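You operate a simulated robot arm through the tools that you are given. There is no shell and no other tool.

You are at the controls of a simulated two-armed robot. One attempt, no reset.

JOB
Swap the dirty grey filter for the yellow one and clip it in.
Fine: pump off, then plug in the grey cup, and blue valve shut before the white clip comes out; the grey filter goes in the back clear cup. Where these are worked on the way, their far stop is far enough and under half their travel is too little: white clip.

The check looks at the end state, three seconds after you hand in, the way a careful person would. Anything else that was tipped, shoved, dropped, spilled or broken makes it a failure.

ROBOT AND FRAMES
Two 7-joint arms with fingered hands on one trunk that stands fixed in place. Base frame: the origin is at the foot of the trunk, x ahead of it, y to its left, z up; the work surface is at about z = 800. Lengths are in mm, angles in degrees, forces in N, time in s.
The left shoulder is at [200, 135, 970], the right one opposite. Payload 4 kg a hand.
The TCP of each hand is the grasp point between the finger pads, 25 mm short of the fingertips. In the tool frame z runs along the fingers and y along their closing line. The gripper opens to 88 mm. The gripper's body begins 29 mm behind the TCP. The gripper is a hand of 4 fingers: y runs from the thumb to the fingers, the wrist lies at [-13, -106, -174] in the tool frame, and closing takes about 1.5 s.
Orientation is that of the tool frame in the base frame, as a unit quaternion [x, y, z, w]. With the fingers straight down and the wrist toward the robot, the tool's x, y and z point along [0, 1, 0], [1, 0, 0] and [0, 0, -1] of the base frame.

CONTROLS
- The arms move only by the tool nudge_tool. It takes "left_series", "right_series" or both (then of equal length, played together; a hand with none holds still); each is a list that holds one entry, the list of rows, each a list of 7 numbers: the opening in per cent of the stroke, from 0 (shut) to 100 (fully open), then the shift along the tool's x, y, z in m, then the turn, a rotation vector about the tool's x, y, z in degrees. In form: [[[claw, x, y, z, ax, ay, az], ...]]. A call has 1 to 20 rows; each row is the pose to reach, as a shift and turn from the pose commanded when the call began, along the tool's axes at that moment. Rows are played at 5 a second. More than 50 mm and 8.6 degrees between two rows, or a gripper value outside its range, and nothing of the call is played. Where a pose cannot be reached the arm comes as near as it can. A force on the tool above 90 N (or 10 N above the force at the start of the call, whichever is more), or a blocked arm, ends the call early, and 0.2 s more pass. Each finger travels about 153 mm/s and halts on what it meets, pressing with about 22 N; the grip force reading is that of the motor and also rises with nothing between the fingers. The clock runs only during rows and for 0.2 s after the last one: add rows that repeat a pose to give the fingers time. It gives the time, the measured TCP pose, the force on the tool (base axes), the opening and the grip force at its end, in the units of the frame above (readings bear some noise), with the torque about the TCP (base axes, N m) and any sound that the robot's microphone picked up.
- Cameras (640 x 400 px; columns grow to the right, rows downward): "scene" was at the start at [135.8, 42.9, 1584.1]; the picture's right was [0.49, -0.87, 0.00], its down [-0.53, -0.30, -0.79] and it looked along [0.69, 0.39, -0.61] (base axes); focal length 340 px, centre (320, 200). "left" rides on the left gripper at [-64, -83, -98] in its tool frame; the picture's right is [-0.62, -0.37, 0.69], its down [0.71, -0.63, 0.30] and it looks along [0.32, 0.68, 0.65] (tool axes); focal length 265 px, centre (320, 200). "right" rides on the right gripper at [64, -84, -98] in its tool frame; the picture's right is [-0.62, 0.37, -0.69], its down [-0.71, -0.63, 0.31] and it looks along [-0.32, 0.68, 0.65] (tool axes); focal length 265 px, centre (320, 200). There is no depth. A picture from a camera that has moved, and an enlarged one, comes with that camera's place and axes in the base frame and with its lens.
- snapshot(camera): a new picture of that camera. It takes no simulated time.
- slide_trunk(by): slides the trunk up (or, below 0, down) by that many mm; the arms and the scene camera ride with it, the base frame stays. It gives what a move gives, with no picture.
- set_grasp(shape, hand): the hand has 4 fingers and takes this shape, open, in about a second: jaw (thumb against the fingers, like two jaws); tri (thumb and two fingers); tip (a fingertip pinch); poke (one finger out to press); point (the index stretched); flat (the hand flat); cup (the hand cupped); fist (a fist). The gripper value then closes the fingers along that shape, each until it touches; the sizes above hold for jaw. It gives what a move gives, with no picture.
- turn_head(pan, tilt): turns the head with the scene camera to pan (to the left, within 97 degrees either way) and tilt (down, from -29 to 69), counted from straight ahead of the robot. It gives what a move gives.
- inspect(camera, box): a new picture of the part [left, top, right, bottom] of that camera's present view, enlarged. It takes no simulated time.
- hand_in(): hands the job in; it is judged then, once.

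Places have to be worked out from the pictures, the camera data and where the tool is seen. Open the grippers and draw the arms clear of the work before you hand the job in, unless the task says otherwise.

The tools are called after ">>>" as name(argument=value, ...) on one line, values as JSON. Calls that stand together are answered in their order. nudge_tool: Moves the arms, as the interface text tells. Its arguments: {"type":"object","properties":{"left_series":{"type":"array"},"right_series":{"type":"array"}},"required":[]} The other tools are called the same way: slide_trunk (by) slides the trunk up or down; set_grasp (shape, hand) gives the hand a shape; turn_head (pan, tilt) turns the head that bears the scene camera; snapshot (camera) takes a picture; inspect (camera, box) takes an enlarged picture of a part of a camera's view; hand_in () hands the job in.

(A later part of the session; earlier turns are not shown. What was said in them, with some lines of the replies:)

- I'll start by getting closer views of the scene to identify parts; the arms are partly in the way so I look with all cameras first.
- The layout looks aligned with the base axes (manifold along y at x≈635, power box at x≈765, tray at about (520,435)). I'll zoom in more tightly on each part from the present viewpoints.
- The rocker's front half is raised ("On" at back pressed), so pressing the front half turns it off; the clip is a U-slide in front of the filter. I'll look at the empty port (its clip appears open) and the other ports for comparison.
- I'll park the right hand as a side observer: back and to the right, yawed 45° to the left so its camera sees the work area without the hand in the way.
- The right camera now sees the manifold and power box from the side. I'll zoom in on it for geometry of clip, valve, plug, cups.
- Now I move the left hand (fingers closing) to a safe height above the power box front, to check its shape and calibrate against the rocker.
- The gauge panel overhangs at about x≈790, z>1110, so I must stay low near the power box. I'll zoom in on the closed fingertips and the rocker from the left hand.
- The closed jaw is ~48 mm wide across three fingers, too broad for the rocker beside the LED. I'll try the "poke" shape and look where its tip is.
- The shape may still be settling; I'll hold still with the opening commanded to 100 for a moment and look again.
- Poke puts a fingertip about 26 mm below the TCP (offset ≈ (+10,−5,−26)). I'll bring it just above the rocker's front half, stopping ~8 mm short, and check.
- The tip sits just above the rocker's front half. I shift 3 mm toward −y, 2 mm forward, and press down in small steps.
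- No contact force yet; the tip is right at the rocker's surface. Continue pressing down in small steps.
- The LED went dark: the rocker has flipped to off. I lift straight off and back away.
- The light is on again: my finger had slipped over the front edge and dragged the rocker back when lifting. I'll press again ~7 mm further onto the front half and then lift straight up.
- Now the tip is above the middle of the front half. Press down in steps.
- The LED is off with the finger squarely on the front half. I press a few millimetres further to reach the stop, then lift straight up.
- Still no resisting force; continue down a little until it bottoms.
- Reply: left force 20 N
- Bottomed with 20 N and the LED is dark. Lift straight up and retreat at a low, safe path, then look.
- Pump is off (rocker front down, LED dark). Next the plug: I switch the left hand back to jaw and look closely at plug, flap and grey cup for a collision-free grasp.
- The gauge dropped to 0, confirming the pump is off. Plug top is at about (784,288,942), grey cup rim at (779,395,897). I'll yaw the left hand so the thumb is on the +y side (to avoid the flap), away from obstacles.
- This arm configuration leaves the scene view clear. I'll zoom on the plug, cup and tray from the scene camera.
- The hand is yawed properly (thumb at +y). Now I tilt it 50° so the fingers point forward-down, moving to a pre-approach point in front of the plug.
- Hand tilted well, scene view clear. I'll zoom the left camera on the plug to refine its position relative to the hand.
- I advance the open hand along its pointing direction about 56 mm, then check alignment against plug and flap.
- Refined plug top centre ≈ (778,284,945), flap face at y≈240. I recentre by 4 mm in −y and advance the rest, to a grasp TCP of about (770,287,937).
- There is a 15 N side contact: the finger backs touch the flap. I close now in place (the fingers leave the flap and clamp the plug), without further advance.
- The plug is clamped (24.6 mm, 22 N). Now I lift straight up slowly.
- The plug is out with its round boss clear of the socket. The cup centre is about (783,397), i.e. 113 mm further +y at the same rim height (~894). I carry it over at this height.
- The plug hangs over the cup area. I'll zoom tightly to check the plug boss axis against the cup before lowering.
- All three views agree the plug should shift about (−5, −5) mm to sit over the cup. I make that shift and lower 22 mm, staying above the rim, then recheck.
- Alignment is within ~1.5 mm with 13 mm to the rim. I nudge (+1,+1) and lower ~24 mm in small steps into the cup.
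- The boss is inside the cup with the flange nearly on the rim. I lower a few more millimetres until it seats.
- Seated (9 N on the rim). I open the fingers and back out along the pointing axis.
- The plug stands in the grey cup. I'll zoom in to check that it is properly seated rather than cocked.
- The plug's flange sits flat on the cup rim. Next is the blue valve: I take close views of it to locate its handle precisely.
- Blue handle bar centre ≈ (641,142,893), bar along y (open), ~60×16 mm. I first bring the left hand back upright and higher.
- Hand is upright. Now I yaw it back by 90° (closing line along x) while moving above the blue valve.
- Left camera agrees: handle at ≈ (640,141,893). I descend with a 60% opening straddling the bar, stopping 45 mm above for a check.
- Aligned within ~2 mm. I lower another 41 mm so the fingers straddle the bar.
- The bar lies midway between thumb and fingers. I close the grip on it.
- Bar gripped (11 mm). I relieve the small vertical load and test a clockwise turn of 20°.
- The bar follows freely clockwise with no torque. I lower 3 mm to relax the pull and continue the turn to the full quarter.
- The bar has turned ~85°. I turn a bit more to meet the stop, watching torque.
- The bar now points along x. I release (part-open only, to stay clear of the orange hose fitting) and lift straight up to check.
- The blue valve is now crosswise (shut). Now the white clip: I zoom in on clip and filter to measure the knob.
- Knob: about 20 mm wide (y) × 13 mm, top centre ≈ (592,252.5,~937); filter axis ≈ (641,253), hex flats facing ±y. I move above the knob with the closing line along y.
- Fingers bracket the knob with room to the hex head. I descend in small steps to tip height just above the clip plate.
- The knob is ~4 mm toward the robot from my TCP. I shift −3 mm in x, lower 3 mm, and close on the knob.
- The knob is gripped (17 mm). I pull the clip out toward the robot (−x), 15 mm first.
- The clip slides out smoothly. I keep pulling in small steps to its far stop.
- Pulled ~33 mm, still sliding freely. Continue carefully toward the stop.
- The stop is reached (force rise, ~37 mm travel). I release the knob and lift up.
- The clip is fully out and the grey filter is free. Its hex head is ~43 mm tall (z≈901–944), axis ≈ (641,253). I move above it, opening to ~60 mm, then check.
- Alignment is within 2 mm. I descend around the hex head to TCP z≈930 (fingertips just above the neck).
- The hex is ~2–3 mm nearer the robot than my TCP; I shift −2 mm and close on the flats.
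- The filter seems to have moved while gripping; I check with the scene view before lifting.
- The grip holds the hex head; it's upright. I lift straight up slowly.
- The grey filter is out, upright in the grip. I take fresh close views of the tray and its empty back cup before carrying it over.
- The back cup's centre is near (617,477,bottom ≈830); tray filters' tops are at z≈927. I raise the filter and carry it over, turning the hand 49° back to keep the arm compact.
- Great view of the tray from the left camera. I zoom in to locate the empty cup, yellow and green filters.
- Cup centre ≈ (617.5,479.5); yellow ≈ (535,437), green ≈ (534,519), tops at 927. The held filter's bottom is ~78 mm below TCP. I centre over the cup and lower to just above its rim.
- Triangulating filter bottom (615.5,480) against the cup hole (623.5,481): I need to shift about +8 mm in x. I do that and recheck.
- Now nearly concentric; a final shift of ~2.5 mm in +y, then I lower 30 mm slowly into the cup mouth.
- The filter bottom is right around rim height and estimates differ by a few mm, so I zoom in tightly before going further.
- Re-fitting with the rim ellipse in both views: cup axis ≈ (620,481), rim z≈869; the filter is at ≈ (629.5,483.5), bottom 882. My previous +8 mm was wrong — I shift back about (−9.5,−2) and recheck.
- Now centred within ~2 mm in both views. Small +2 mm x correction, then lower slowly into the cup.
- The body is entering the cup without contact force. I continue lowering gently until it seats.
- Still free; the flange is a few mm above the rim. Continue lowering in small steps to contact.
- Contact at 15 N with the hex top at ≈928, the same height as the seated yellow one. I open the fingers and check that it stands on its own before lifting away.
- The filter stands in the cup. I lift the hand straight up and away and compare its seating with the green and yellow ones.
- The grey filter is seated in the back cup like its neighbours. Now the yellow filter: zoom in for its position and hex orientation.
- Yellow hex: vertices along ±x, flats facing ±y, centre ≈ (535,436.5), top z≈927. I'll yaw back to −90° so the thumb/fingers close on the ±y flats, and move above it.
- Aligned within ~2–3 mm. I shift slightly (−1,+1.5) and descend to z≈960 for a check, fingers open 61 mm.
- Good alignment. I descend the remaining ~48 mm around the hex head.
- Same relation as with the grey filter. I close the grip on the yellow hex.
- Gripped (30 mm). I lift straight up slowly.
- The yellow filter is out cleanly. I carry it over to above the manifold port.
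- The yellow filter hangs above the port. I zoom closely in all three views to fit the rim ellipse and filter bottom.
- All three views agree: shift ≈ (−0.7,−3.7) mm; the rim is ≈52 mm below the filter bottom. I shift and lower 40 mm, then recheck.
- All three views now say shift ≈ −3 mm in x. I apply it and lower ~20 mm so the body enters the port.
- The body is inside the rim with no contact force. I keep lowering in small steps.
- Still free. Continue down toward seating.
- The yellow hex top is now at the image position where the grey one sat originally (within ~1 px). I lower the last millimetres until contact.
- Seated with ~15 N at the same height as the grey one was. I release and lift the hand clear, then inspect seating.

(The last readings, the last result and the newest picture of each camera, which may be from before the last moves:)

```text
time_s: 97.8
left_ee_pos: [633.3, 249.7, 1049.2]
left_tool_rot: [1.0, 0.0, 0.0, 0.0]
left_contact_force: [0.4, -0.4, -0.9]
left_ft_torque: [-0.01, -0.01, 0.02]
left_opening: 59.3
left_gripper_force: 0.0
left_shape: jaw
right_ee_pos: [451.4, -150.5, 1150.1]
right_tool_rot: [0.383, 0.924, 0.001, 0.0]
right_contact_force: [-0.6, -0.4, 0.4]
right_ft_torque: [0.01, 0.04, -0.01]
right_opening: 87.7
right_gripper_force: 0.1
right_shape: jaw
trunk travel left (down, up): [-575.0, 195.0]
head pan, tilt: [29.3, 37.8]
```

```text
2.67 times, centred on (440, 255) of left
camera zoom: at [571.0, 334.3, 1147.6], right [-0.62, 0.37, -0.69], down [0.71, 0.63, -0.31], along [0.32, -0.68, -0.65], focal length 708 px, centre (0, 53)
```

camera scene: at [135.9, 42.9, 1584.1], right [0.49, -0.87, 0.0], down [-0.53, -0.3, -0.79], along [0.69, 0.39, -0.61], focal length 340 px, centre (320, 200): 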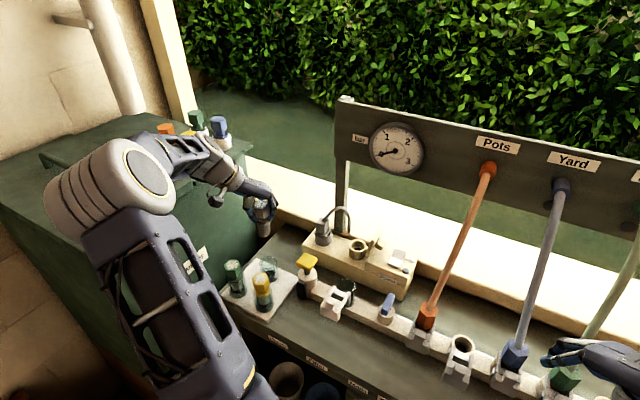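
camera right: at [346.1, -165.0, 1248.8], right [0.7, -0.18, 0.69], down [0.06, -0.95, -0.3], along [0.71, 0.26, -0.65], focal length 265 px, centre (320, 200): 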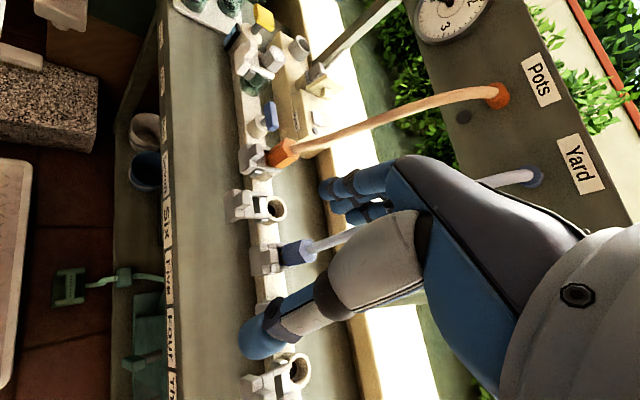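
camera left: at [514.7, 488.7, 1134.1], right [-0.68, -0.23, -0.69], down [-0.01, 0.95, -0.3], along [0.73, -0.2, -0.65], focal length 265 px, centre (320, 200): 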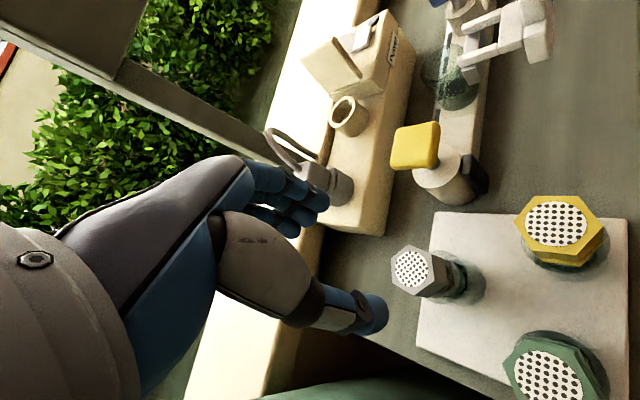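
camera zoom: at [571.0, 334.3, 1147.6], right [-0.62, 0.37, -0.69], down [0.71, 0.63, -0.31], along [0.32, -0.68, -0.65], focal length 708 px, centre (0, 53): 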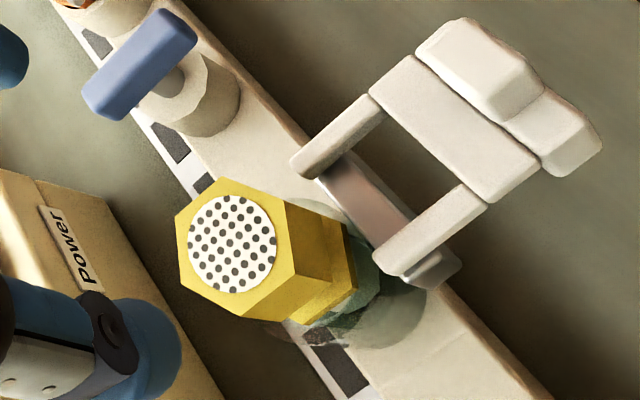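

The yellow filter stands in the port like the grey did. Now I regrip the clip's knob, at ≈ (554,252.5), to push it back in.

>>> nudge_tool(left_series=[[[60, -0.025, -0.001, 0, 0, 0, 0], [50, -0.055, -0.002, 0, 0, 0, 0], [45, -0.08, -0.002, 0.02, 0, 0, 0], [45, -0.08, -0.002, 0.045, 0, 0, 0], [45, -0.08, -0.002, 0.07, 0, 0, 0], [45, -0.08, -0.002, 0.07, 0, 0, 0]]])

>>> inspect(camera="left", box=[220, 150, 520, 350])

>>> inspect(camera="scene", box=[310, 240, 380, 320])

>>> inspect(camera="right", box=[215, 20, 305, 100])

```text
time_s: 99.2
left_ee_pos: [554.1, 250.0, 980.9]
left_tool_rot: [1.0, 0.0, 0.0, 0.0]
left_contact_force: [0.1, 0.0, 0.3]
left_ft_torque: [0.01, 0.0, 0.01]
left_opening: 39.9
left_gripper_force: 0.1
left_shape: jaw
right_ee_pos: [449.1, -150.8, 1149.5]
right_tool_rot: [0.383, 0.924, 0.001, 0.001]
right_contact_force: [0.1, -0.4, -0.6]
right_ft_torque: [-0.02, 0.01, 0.01]
right_opening: 87.7
right_gripper_force: 0.1
right_shape: jaw
trunk travel left (down, up): [-575.0, 195.0]
head pan, tilt: [29.3, 37.8]
```

```text
2.00 times, centred on (370, 250) of left
camera zoom: at [491.4, 334.4, 1078.4], right [-0.62, 0.37, -0.69], down [0.71, 0.63, -0.3], along [0.32, -0.68, -0.65], focal length 531 px, centre (220, 100)
```

zoom: 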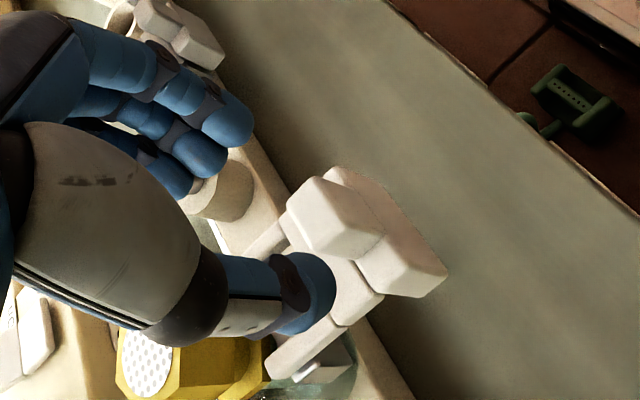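

```text
5.00 times, centred on (345, 280) of scene
camera zoom: at [135.8, 42.9, 1584.1], right [0.49, -0.87, 0.0], down [-0.53, -0.3, -0.79], along [0.69, 0.39, -0.61], focal length 1698 px, centre (195, -200)
```

zoom: 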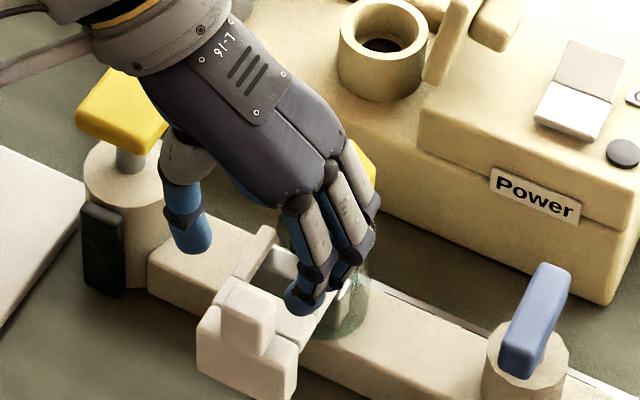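

```text
5.00 times, centred on (260, 60) of right
camera zoom: at [346.1, -165.0, 1248.8], right [0.7, -0.18, 0.69], down [0.06, -0.95, -0.3], along [0.71, 0.26, -0.65], focal length 1327 px, centre (620, 900)
```

zoom: 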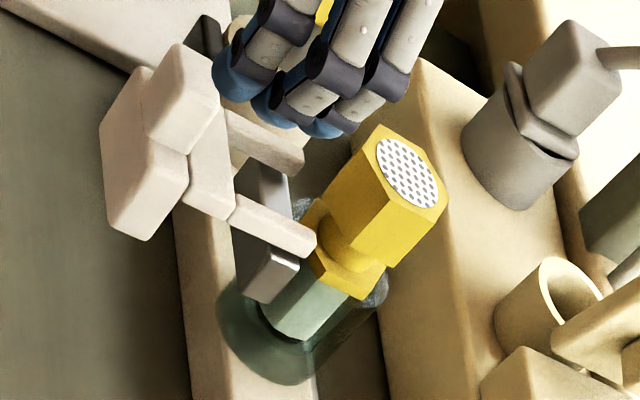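

I shift (−2.5,+2.5) to centre on the knob and descend to the same grip height as before.

>>> nudge_tool(left_series=[[[45, -0.0025, -0.0025, 0.01, 0, 0, 0], [45, -0.0025, -0.0025, 0.02, 0, 0, 0], [45, -0.0025, -0.0025, 0.03, 0, 0, 0], [45, -0.0025, -0.0025, 0.036, 0, 0, 0], [45, -0.0025, -0.0025, 0.036, 0, 0, 0]]])

>>> inspect(camera="left", box=[220, 150, 520, 350])

>>> inspect(camera="right", box=[215, 20, 305, 100])

```text
time_s: 100.4
left_ee_pos: [551.5, 253.9, 945.3]
left_tool_rot: [1.0, 0.0, 0.0, 0.0]
left_contact_force: [0.3, -0.3, -0.9]
left_ft_torque: [0.01, -0.03, 0.01]
left_opening: 40.2
left_gripper_force: 0.0
left_shape: jaw
right_ee_pos: [450.3, -150.9, 1150.5]
right_tool_rot: [0.383, 0.924, 0.001, 0.0]
right_contact_force: [0.8, 0.2, 0.7]
right_ft_torque: [-0.06, 0.02, 0.0]
right_opening: 87.9
right_gripper_force: 0.0
right_shape: jaw
trunk travel left (down, up): [-575.0, 195.0]
head pan, tilt: [29.3, 37.8]
```

```text
2.00 times, centred on (370, 250) of left
camera zoom: at [488.5, 338.0, 1042.4], right [-0.62, 0.37, -0.69], down [0.71, 0.63, -0.3], along [0.32, -0.68, -0.65], focal length 531 px, centre (220, 100)
```

zoom: 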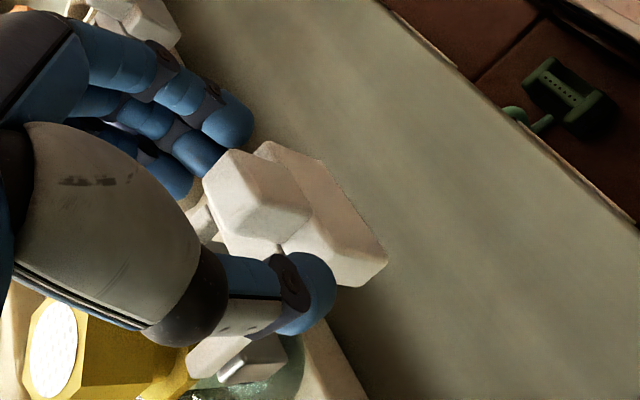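

```text
5.00 times, centred on (260, 60) of right
camera zoom: at [346.1, -165.0, 1248.8], right [0.7, -0.18, 0.69], down [0.06, -0.95, -0.3], along [0.71, 0.25, -0.65], focal length 1327 px, centre (620, 900)
```

zoom: 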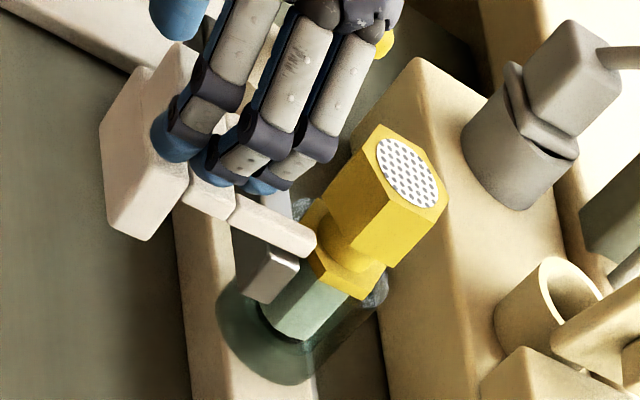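

Positioned like the first grip. I close on the knob, then push +x in small steps.

>>> nudge_tool(left_series=[[[25, 0, 0, 0.001, 0, 0, 0], [0, 0, 0, 0.001, 0, 0, 0], [0, 0, 0, 0.001, 0, 0, 0], [0, 0, 0, 0.001, 0, 0, 0], [0, 0, 0, 0.001, 0, 0, 0], [0, 0.003, 0, 0.001, 0, 0, 0], [0, 0.006, 0, 0.001, 0, 0, 0], [0, 0.009, 0, 0.001, 0, 0, 0]]])

>>> inspect(camera="scene", box=[310, 240, 380, 320])

>>> inspect(camera="right", box=[215, 20, 305, 100])

```text
time_s: 102.2
left_ee_pos: [560.2, 254.9, 943.1]
left_tool_rot: [1.0, 0.001, 0.0, 0.0]
left_contact_force: [-1.1, 1.9, 2.4]
left_ft_torque: [0.0, -0.02, -0.01]
left_opening: 18.4
left_gripper_force: 21.8
left_shape: jaw
right_ee_pos: [451.1, -151.7, 1150.9]
right_tool_rot: [0.383, 0.924, 0.001, 0.0]
right_contact_force: [1.1, 0.5, -0.1]
right_ft_torque: [-0.01, -0.01, -0.02]
right_opening: 87.8
right_gripper_force: 0.1
right_shape: jaw
trunk travel left (down, up): [-575.0, 195.0]
head pan, tilt: [29.3, 37.8]
```

```text
5.00 times, centred on (345, 280) of scene
camera zoom: at [135.8, 43.0, 1584.1], right [0.49, -0.87, 0.0], down [-0.53, -0.3, -0.79], along [0.69, 0.39, -0.61], focal length 1698 px, centre (195, -200)
```

zoom: 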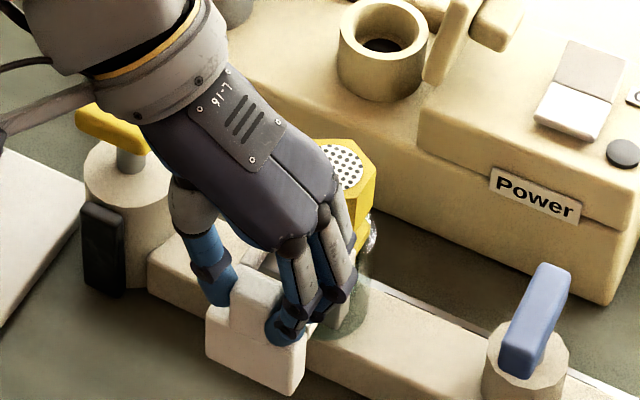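

```text
5.00 times, centred on (260, 60) of right
camera zoom: at [346.1, -164.9, 1248.9], right [0.7, -0.18, 0.69], down [0.06, -0.95, -0.3], along [0.71, 0.25, -0.65], focal length 1327 px, centre (620, 900)
```

zoom: 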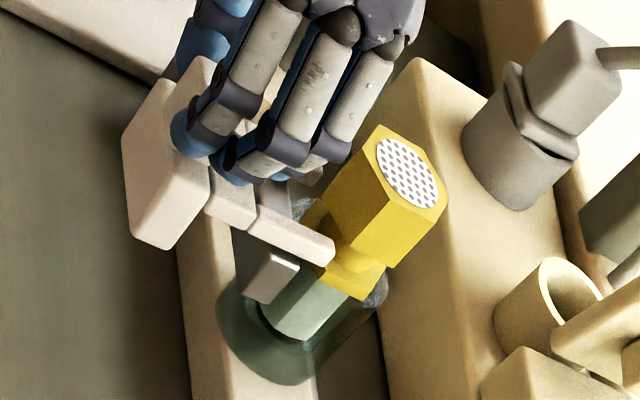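

The arms slide above the flange into the neck groove without force. I keep pushing.

>>> nudge_tool(left_series=[[[0, 0.003, 0, 0, 0, 0, 0], [0, 0.006, 0, 0, 0, 0, 0], [0, 0.009, 0, 0, 0, 0, 0], [0, 0.012, 0, 0, 0, 0, 0], [0, 0.015, 0, 0, 0, 0, 0]]])

>>> inspect(camera="right", box=[215, 20, 305, 100])

>>> inspect(camera="left", box=[220, 150, 520, 350])

```text
time_s: 103.4
left_ee_pos: [576.1, 253.8, 943.7]
left_tool_rot: [1.0, 0.001, 0.0, -0.001]
left_contact_force: [-0.3, 3.1, 5.0]
left_ft_torque: [-0.02, 0.01, -0.02]
left_opening: 18.3
left_gripper_force: 21.4
left_shape: jaw
right_ee_pos: [449.5, -150.1, 1150.4]
right_tool_rot: [0.383, 0.924, 0.001, 0.0]
right_contact_force: [-1.0, -0.1, -0.2]
right_ft_torque: [-0.01, -0.03, -0.01]
right_opening: 87.9
right_gripper_force: 0.1
right_shape: jaw
trunk travel left (down, up): [-575.0, 195.0]
head pan, tilt: [29.3, 37.8]
```

```text
5.00 times, centred on (260, 60) of right
camera zoom: at [346.0, -164.9, 1248.9], right [0.7, -0.18, 0.69], down [0.06, -0.95, -0.3], along [0.71, 0.25, -0.65], focal length 1327 px, centre (620, 900)
```

zoom: 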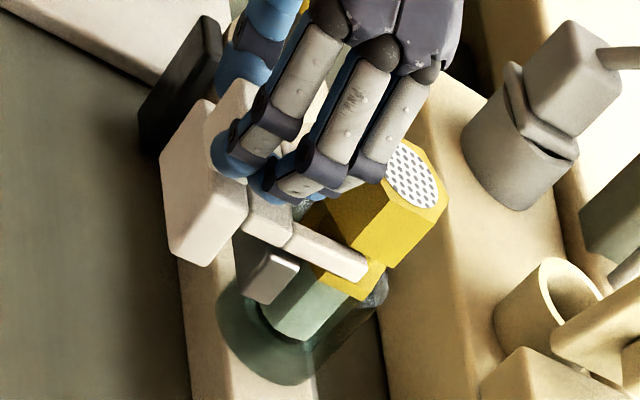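

```text
2.00 times, centred on (370, 250) of left
camera zoom: at [512.4, 338.3, 1041.0], right [-0.62, 0.37, -0.69], down [0.71, 0.63, -0.3], along [0.33, -0.68, -0.65], focal length 531 px, centre (220, 100)
```

zoom: 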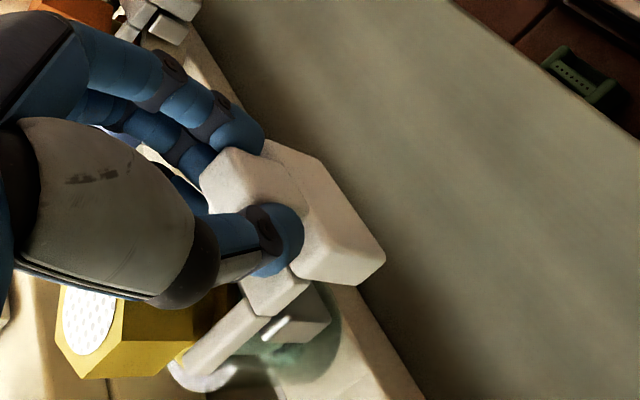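

Continues smoothly. I push the final ~13 mm until it meets its inner stop.

>>> nudge_tool(left_series=[[[0, 0.003, 0, 0, 0, 0, 0], [0, 0.006, 0, 0, 0, 0, 0], [0, 0.009, 0, 0, 0, 0, 0], [0, 0.011, 0, 0, 0, 0, 0], [0, 0.013, 0, 0, 0, 0, 0], [0, 0.015, 0, 0, 0, 0, 0]]])

>>> inspect(camera="right", box=[215, 20, 305, 100])

>>> inspect(camera="left", box=[220, 150, 520, 350])

>>> inspect(camera="scene", box=[310, 240, 380, 320])

```text
time_s: 104.8
left_ee_pos: [589.8, 253.8, 944.4]
left_tool_rot: [1.0, -0.001, -0.001, 0.0]
left_contact_force: [-7.5, 5.1, 6.6]
left_ft_torque: [0.05, 0.13, -0.09]
left_opening: 18.2
left_gripper_force: 22.8
left_shape: jaw
right_ee_pos: [451.1, -149.2, 1150.1]
right_tool_rot: [0.383, 0.924, 0.001, 0.0]
right_contact_force: [0.0, -0.2, 0.1]
right_ft_torque: [-0.02, -0.01, 0.01]
right_opening: 87.9
right_gripper_force: 0.1
right_shape: jaw
trunk travel left (down, up): [-575.0, 195.0]
head pan, tilt: [29.3, 37.8]
```

```text
5.00 times, centred on (260, 60) of right
camera zoom: at [345.7, -164.8, 1249.0], right [0.7, -0.18, 0.69], down [0.06, -0.95, -0.3], along [0.71, 0.25, -0.65], focal length 1327 px, centre (620, 900)
```

zoom: 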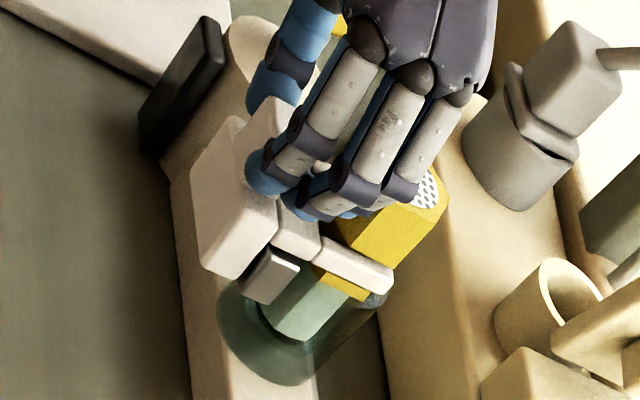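

```text
2.00 times, centred on (370, 250) of left
camera zoom: at [526.8, 338.0, 1040.9], right [-0.62, 0.37, -0.69], down [0.71, 0.63, -0.31], along [0.32, -0.68, -0.65], focal length 531 px, centre (220, 100)
```

zoom: 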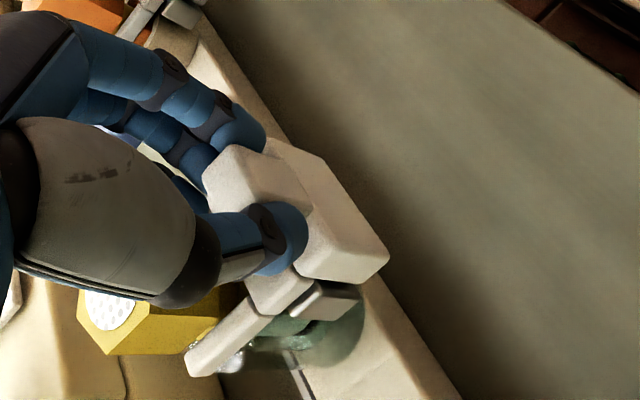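

```text
5.00 times, centred on (345, 280) of scene
camera zoom: at [135.4, 43.1, 1584.2], right [0.49, -0.87, 0.0], down [-0.53, -0.3, -0.79], along [0.69, 0.39, -0.61], focal length 1698 px, centre (195, -200)
```

zoom: 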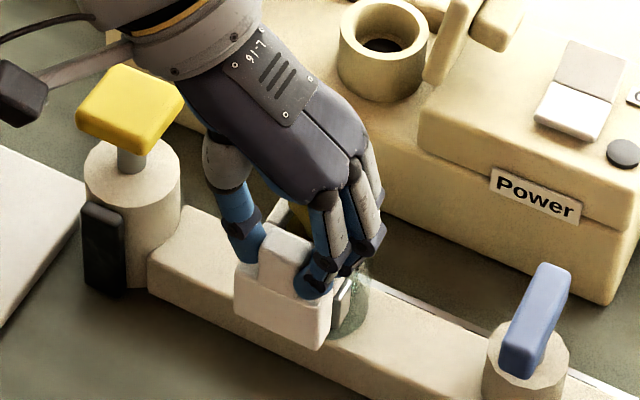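

It has met the inner stop (−7.5 N), matching the original clip position. I push a touch more to be sure it is fully home, then release.

>>> nudge_tool(left_series=[[[0, 0.002, 0, 0, 0, 0, 0], [0, 0.003, 0, 0, 0, 0, 0], [0, 0.003, 0, 0, 0, 0, 0]]])

>>> inspect(camera="right", box=[225, 30, 285, 90])

```text
time_s: 105.6
left_ee_pos: [593.6, 254.7, 943.1]
left_tool_rot: [1.0, 0.0, 0.0, 0.0]
left_contact_force: [-11.6, 5.4, 4.5]
left_ft_torque: [0.09, 0.22, -0.08]
left_opening: 17.4
left_gripper_force: 21.9
left_shape: jaw
right_ee_pos: [450.0, -150.9, 1149.3]
right_tool_rot: [0.382, 0.924, 0.001, 0.0]
right_contact_force: [0.5, -0.3, 0.2]
right_ft_torque: [0.0, -0.02, 0.04]
right_opening: 87.6
right_gripper_force: 0.1
right_shape: jaw
trunk travel left (down, up): [-575.0, 195.0]
head pan, tilt: [29.3, 37.8]
```

```text
6.67 times, centred on (255, 60) of right
camera zoom: at [345.7, -164.9, 1248.9], right [0.7, -0.18, 0.69], down [0.06, -0.95, -0.3], along [0.71, 0.25, -0.65], focal length 1769 px, centre (753, 1133)
```

zoom: 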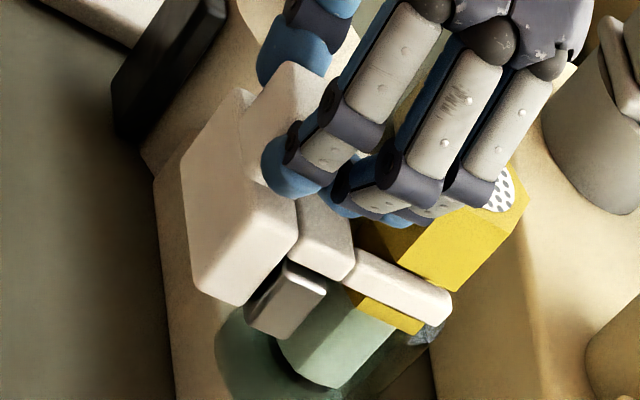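

The clip is fully home (same outline as originally). I open and lift straight up.

>>> nudge_tool(left_series=[[[15, -0.002, 0, 0, 0, 0, 0], [35, -0.002, 0, 0, 0, 0, 0], [50, -0.002, 0, 0, 0, 0, 0], [50, -0.002, 0, 0, 0, 0, 0], [50, -0.002, 0, -0.015, 0, 0, 0], [50, -0.002, 0, -0.04, 0, 0, 0], [50, -0.002, 0, -0.08, 0, 0, 0], [50, -0.01, -0.02, -0.12, 0, 0, 0]]])

>>> inspect(camera="scene", box=[325, 262, 365, 312])

>>> inspect(camera="right", box=[225, 30, 285, 90])

>>> snapshot(camera="left")

>>> snapshot(camera="scene")

```text
time_s: 107.4
left_ee_pos: [584.2, 274.2, 1064.9]
left_tool_rot: [1.0, 0.001, -0.001, 0.001]
left_contact_force: [0.3, -0.1, -0.6]
left_ft_torque: [0.03, 0.0, -0.01]
left_opening: 44.1
left_gripper_force: 0.0
left_shape: jaw
right_ee_pos: [450.5, -151.3, 1150.8]
right_tool_rot: [0.382, 0.924, 0.001, 0.001]
right_contact_force: [0.9, -0.3, -0.6]
right_ft_torque: [-0.02, 0.02, 0.0]
right_opening: 87.8
right_gripper_force: 0.1
right_shape: jaw
trunk travel left (down, up): [-575.0, 195.0]
head pan, tilt: [29.3, 37.8]
```

```text
8.00 times, centred on (345, 287) of scene
camera zoom: at [136.1, 43.0, 1584.0], right [0.49, -0.87, 0.0], down [-0.53, -0.3, -0.79], along [0.69, 0.39, -0.61], focal length 2716 px, centre (120, -496)
```

zoom: 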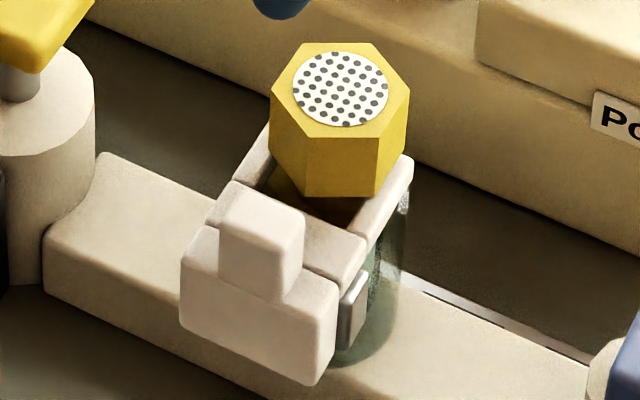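

```text
6.67 times, centred on (255, 60) of right
camera zoom: at [346.2, -165.0, 1248.7], right [0.7, -0.18, 0.69], down [0.06, -0.95, -0.3], along [0.71, 0.25, -0.65], focal length 1769 px, centre (753, 1133)
```

zoom: 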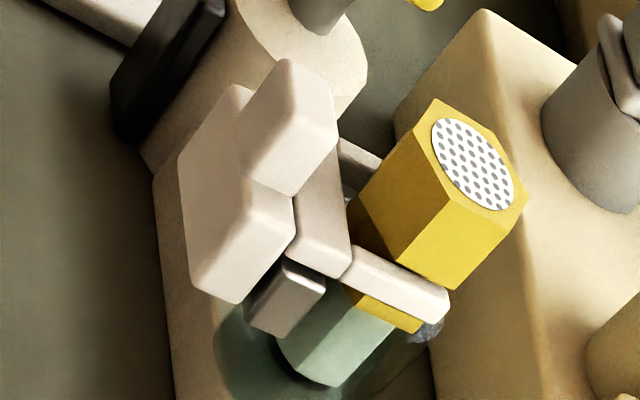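

```text
taken
camera left: at [520.8, 357.4, 1162.5], right [-0.62, 0.37, -0.69], down [0.71, 0.63, -0.3], along [0.32, -0.68, -0.65], focal length 265 px, centre (320, 200)
```

left: 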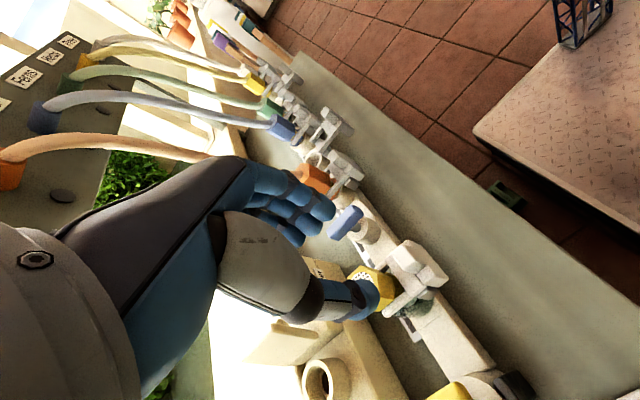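

```text
taken
camera scene: at [136.1, 43.0, 1584.0], right [0.49, -0.87, 0.0], down [-0.53, -0.3, -0.79], along [0.69, 0.39, -0.61], focal length 340 px, centre (320, 200)
```

scene: 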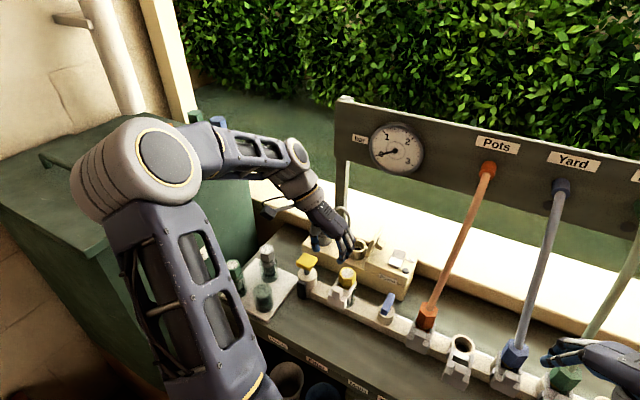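

The clip and yellow filter match the original seated outline. Let me double-check the other states: display box by the yellow valve, plug, rocker, blue valve and tray.

>>> inspect(camera="scene", box=[285, 245, 335, 305])

>>> inspect(camera="scene", box=[215, 235, 305, 325])

>>> inspect(camera="scene", box=[300, 195, 430, 335])

```text
6.67 times, centred on (310, 275) of scene
camera zoom: at [136.1, 43.0, 1584.0], right [0.49, -0.87, 0.0], down [-0.53, -0.3, -0.79], along [0.69, 0.39, -0.61], focal length 2264 px, centre (387, -300)
```

zoom: 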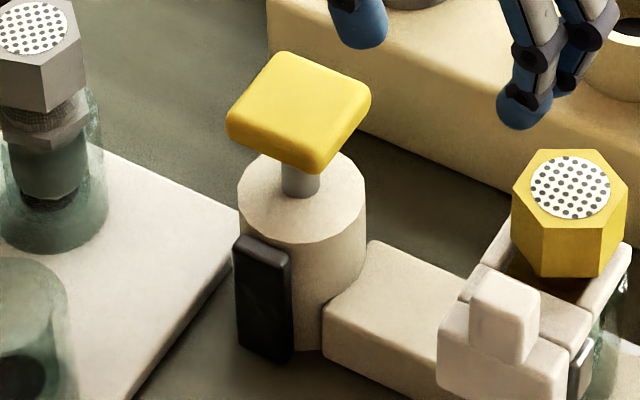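

```text
4.44 times, centred on (260, 280) of scene
camera zoom: at [136.1, 43.0, 1584.0], right [0.49, -0.87, 0.0], down [-0.53, -0.3, -0.79], along [0.69, 0.39, -0.61], focal length 1509 px, centre (587, -156)
```

zoom: 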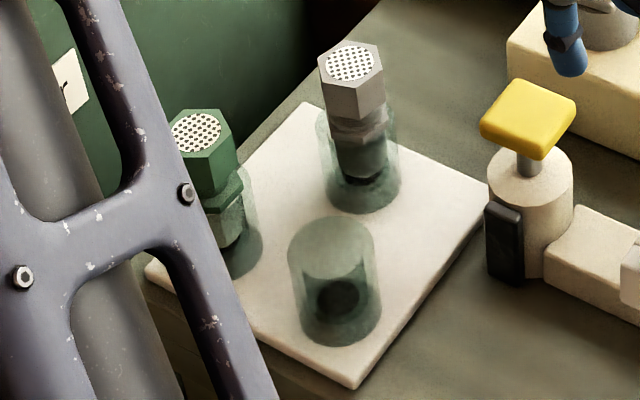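

```text
2.86 times, centred on (365, 265) of scene
camera zoom: at [136.1, 43.0, 1584.0], right [0.49, -0.87, 0.0], down [-0.53, -0.3, -0.79], along [0.69, 0.39, -0.61], focal length 970 px, centre (191, 14)
```

zoom: 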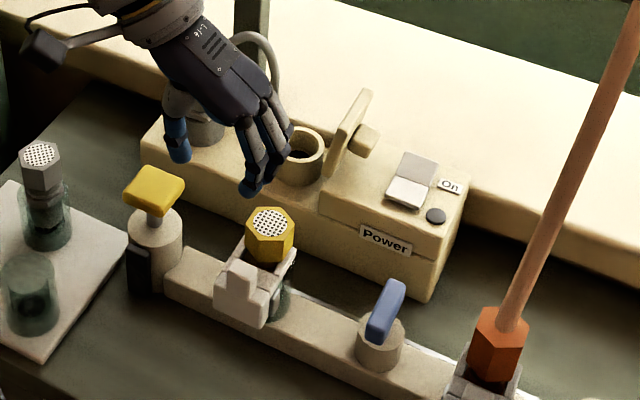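

I zoom hard on the grey filter to judge whether it is fully seated or slightly cocked in the back cup.

>>> inspect(camera="scene", box=[250, 240, 285, 285])

>>> inspect(camera="scene", box=[220, 255, 255, 300])

```text
8.89 times, centred on (268, 262) of scene
camera zoom: at [136.1, 43.0, 1584.0], right [0.49, -0.87, 0.0], down [-0.53, -0.3, -0.79], along [0.69, 0.39, -0.61], focal length 3018 px, centre (787, -356)
```

zoom: 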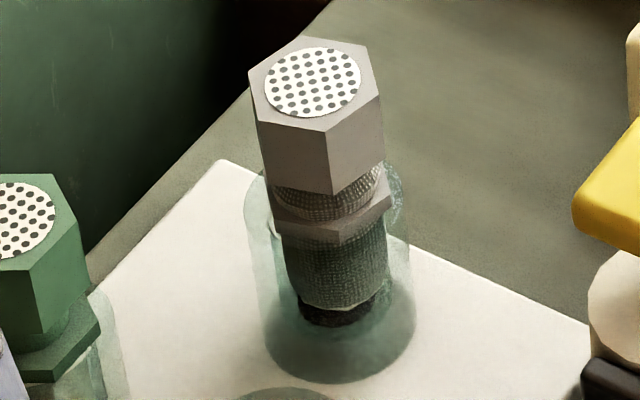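

```text
8.89 times, centred on (238, 278) of scene
camera zoom: at [136.1, 43.0, 1584.0], right [0.49, -0.87, 0.0], down [-0.53, -0.3, -0.79], along [0.69, 0.39, -0.61], focal length 3018 px, centre (1053, -489)
```

zoom: 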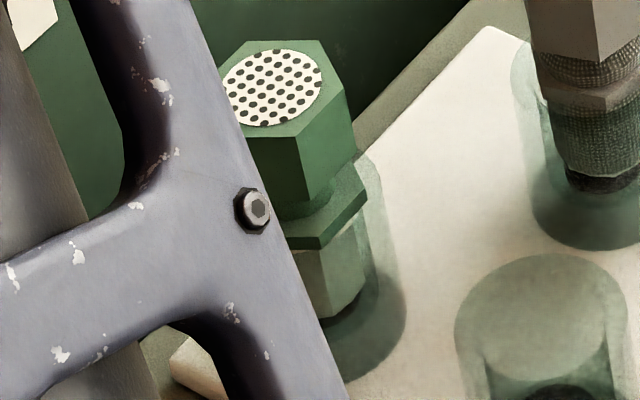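

The grey filter's axis is vertical within about a degree and at the proper height. Now I open the gripper and withdraw the left arm up and back, and draw the right arm back too.

>>> nudge_tool(left_series=[[[70, 0, 0, -0.04, 0, 0, 0], [100, -0.02, -0.01, -0.08, 0, 0, 0], [100, -0.05, -0.03, -0.11, 0, 0, 0], [100, -0.08, -0.055, -0.13, 0, 0, 0], [100, -0.11, -0.08, -0.135, 0, 0, 0], [100, -0.134, -0.105, -0.135, 0, 0, 0], [100, -0.134, -0.126, -0.135, 0, 0, 0]]], right_series=[[[100, 0, 0, -0.01, 0, 0, 0], [100, 0, -0.01, -0.02, 0, 0, 0], [100, 0, -0.02, -0.03, 0, 0, 0], [100, 0, -0.03, -0.04, 0, 0, 0], [100, 0, -0.04, -0.05, 0, 0, 0], [100, 0, -0.05, -0.05, 0, 0, 0], [100, 0, -0.05, -0.05, 0, 0, 0]]])

>>> snapshot(camera="scene")

>>> snapshot(camera="left")

>>> snapshot(camera="right")

```text
time_s: 109.0
left_ee_pos: [450.6, 401.3, 1198.1]
left_tool_rot: [1.0, 0.0, 0.0, 0.0]
left_contact_force: [-0.1, 0.0, -0.2]
left_ft_torque: [0.01, 0.0, -0.02]
left_opening: 88.0
left_gripper_force: 0.1
left_shape: jaw
right_ee_pos: [415.4, -185.3, 1199.4]
right_tool_rot: [0.382, 0.924, 0.0, 0.0]
right_contact_force: [-0.4, -0.1, -0.2]
right_ft_torque: [0.0, -0.02, -0.01]
right_opening: 87.9
right_gripper_force: 0.0
right_shape: jaw
trunk travel left (down, up): [-575.0, 195.0]
head pan, tilt: [29.3, 37.8]
```

```text
taken
camera scene: at [135.9, 42.7, 1584.1], right [0.49, -0.87, 0.0], down [-0.53, -0.3, -0.79], along [0.69, 0.39, -0.61], focal length 340 px, centre (320, 200)
```

scene: 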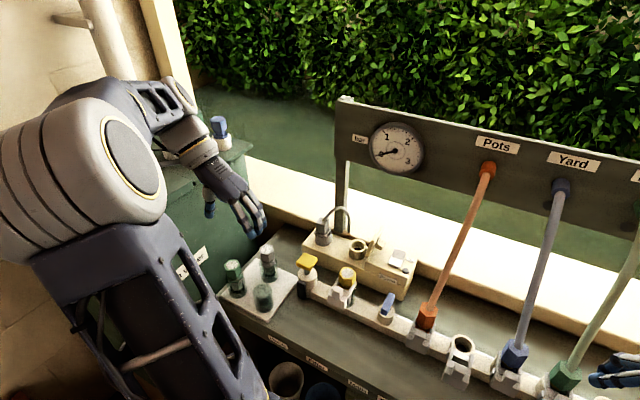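

```text
taken
camera left: at [387.3, 484.7, 1295.9], right [-0.62, 0.37, -0.69], down [0.71, 0.63, -0.3], along [0.32, -0.68, -0.65], focal length 265 px, centre (320, 200)
```

left: 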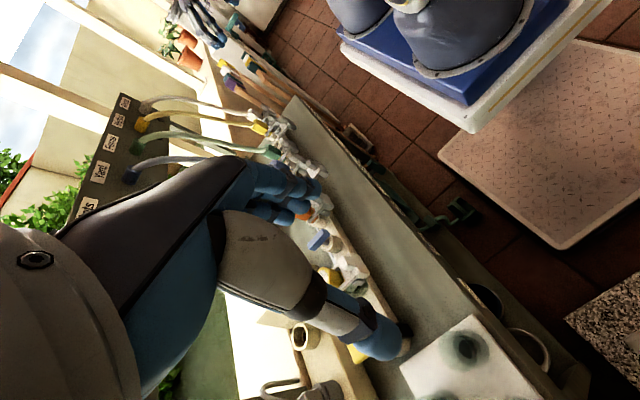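

```text
taken
camera right: at [311.5, -199.0, 1298.4], right [0.7, -0.18, 0.69], down [0.06, -0.95, -0.3], along [0.71, 0.26, -0.65], focal length 265 px, centre (320, 200)
```

right: 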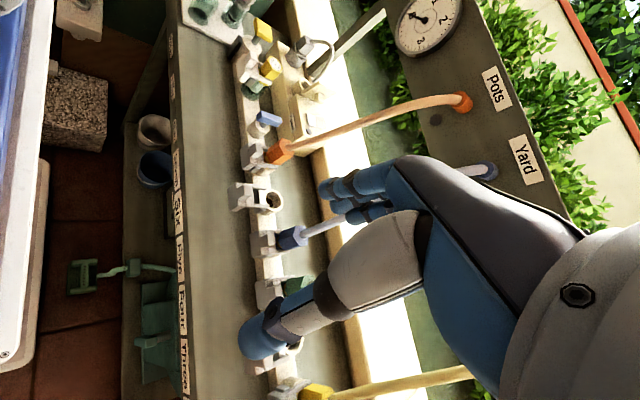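

Both arms are clear. Final close-ups of plug/cup, clip/filter, valve, and tray before handing in.

>>> inspect(camera="scene", box=[300, 195, 430, 335])

>>> inspect(camera="scene", box=[215, 235, 315, 325])

>>> inspect(camera="right", box=[180, 0, 340, 140])

>>> inspect(camera="scene", box=[310, 200, 360, 250])

```text
2.86 times, centred on (365, 265) of scene
camera zoom: at [135.9, 42.7, 1584.1], right [0.49, -0.87, 0.0], down [-0.53, -0.3, -0.79], along [0.69, 0.39, -0.61], focal length 970 px, centre (191, 14)
```

zoom: 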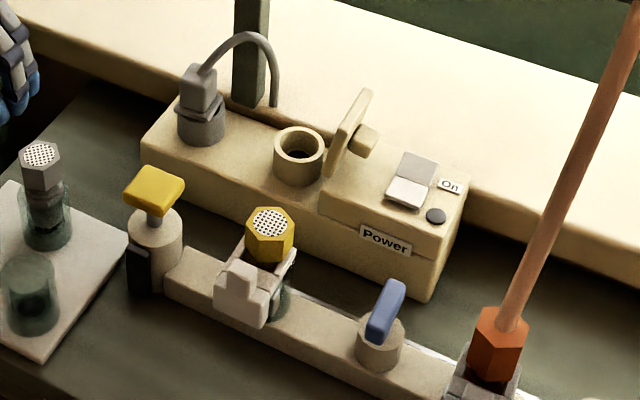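

```text
4.44 times, centred on (265, 280) of scene
camera zoom: at [135.9, 42.7, 1584.1], right [0.49, -0.87, 0.0], down [-0.53, -0.3, -0.79], along [0.69, 0.39, -0.61], focal length 1509 px, centre (564, -156)
```

zoom: 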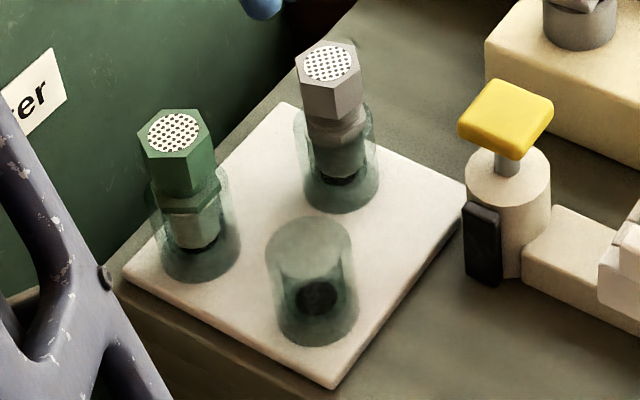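

```text
2.86 times, centred on (260, 70) of right
camera zoom: at [311.5, -199.0, 1298.4], right [0.7, -0.18, 0.69], down [0.06, -0.95, -0.3], along [0.71, 0.26, -0.65], focal length 758 px, centre (491, 571)
```

zoom: 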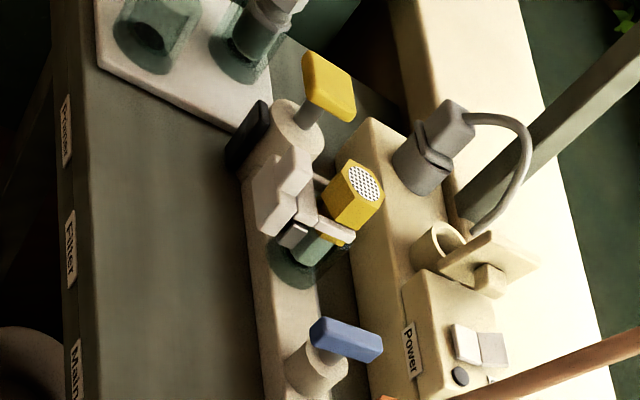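

```text
8.00 times, centred on (335, 225) of scene
camera zoom: at [135.9, 42.7, 1584.1], right [0.49, -0.87, 0.0], down [-0.53, -0.3, -0.79], along [0.69, 0.39, -0.61], focal length 2716 px, centre (200, 0)
```

zoom: 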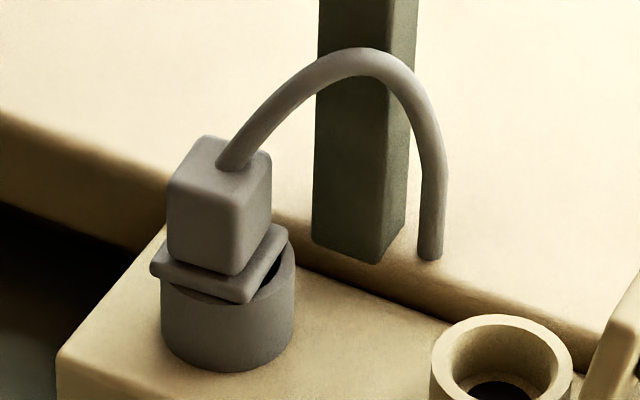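

Everything checks out: pump off (LED dark, gauge 0), plug upright in the grey cup, blue valve crosswise, grey filter in the back cup, yellow filter in the port with the clip fully home, flap and others undisturbed, arms clear with open hands. Handing in.

>>> hand_in()

```text
The job is handed in.
```

I handed the job in with the yellow filter in the port and the white clip pushed fully home. I don't have the check's verdict.

End state from the last camera views:
- **Pump:** off. The power light is dark and the gauge reads 0. My first press didn't hold because my finger slipped over the rocker's edge, so I pressed it again and it stayed off.
- **Plug:** upright in the grey cup, flange on the rim. It is turned slightly and sits a little to one side.
- **Blue valve:** turned a quarter so the handle lies across the pipe (shut). This and the two steps above were done before the clip came out.
- **Clip:** pulled out to its far stop, about 37 mm, then pushed back to its original position around the yellow filter.
- **Grey filter:** in the back clear cup, at the same height the yellow one sat on the tray and close to upright.

- **Flap contact:** while I was gripping the plug, my fingers pressed lightly on the beige flap beside it (about 15 N). It showed no visible movement.
- **Display gone dark:** the small blue-bar display beside the yellow valve went dark when I gripped the grey filter, and it stayed dark. I don't know why; nothing touched it.

Both hands are open and the arms are drawn clear of the work.
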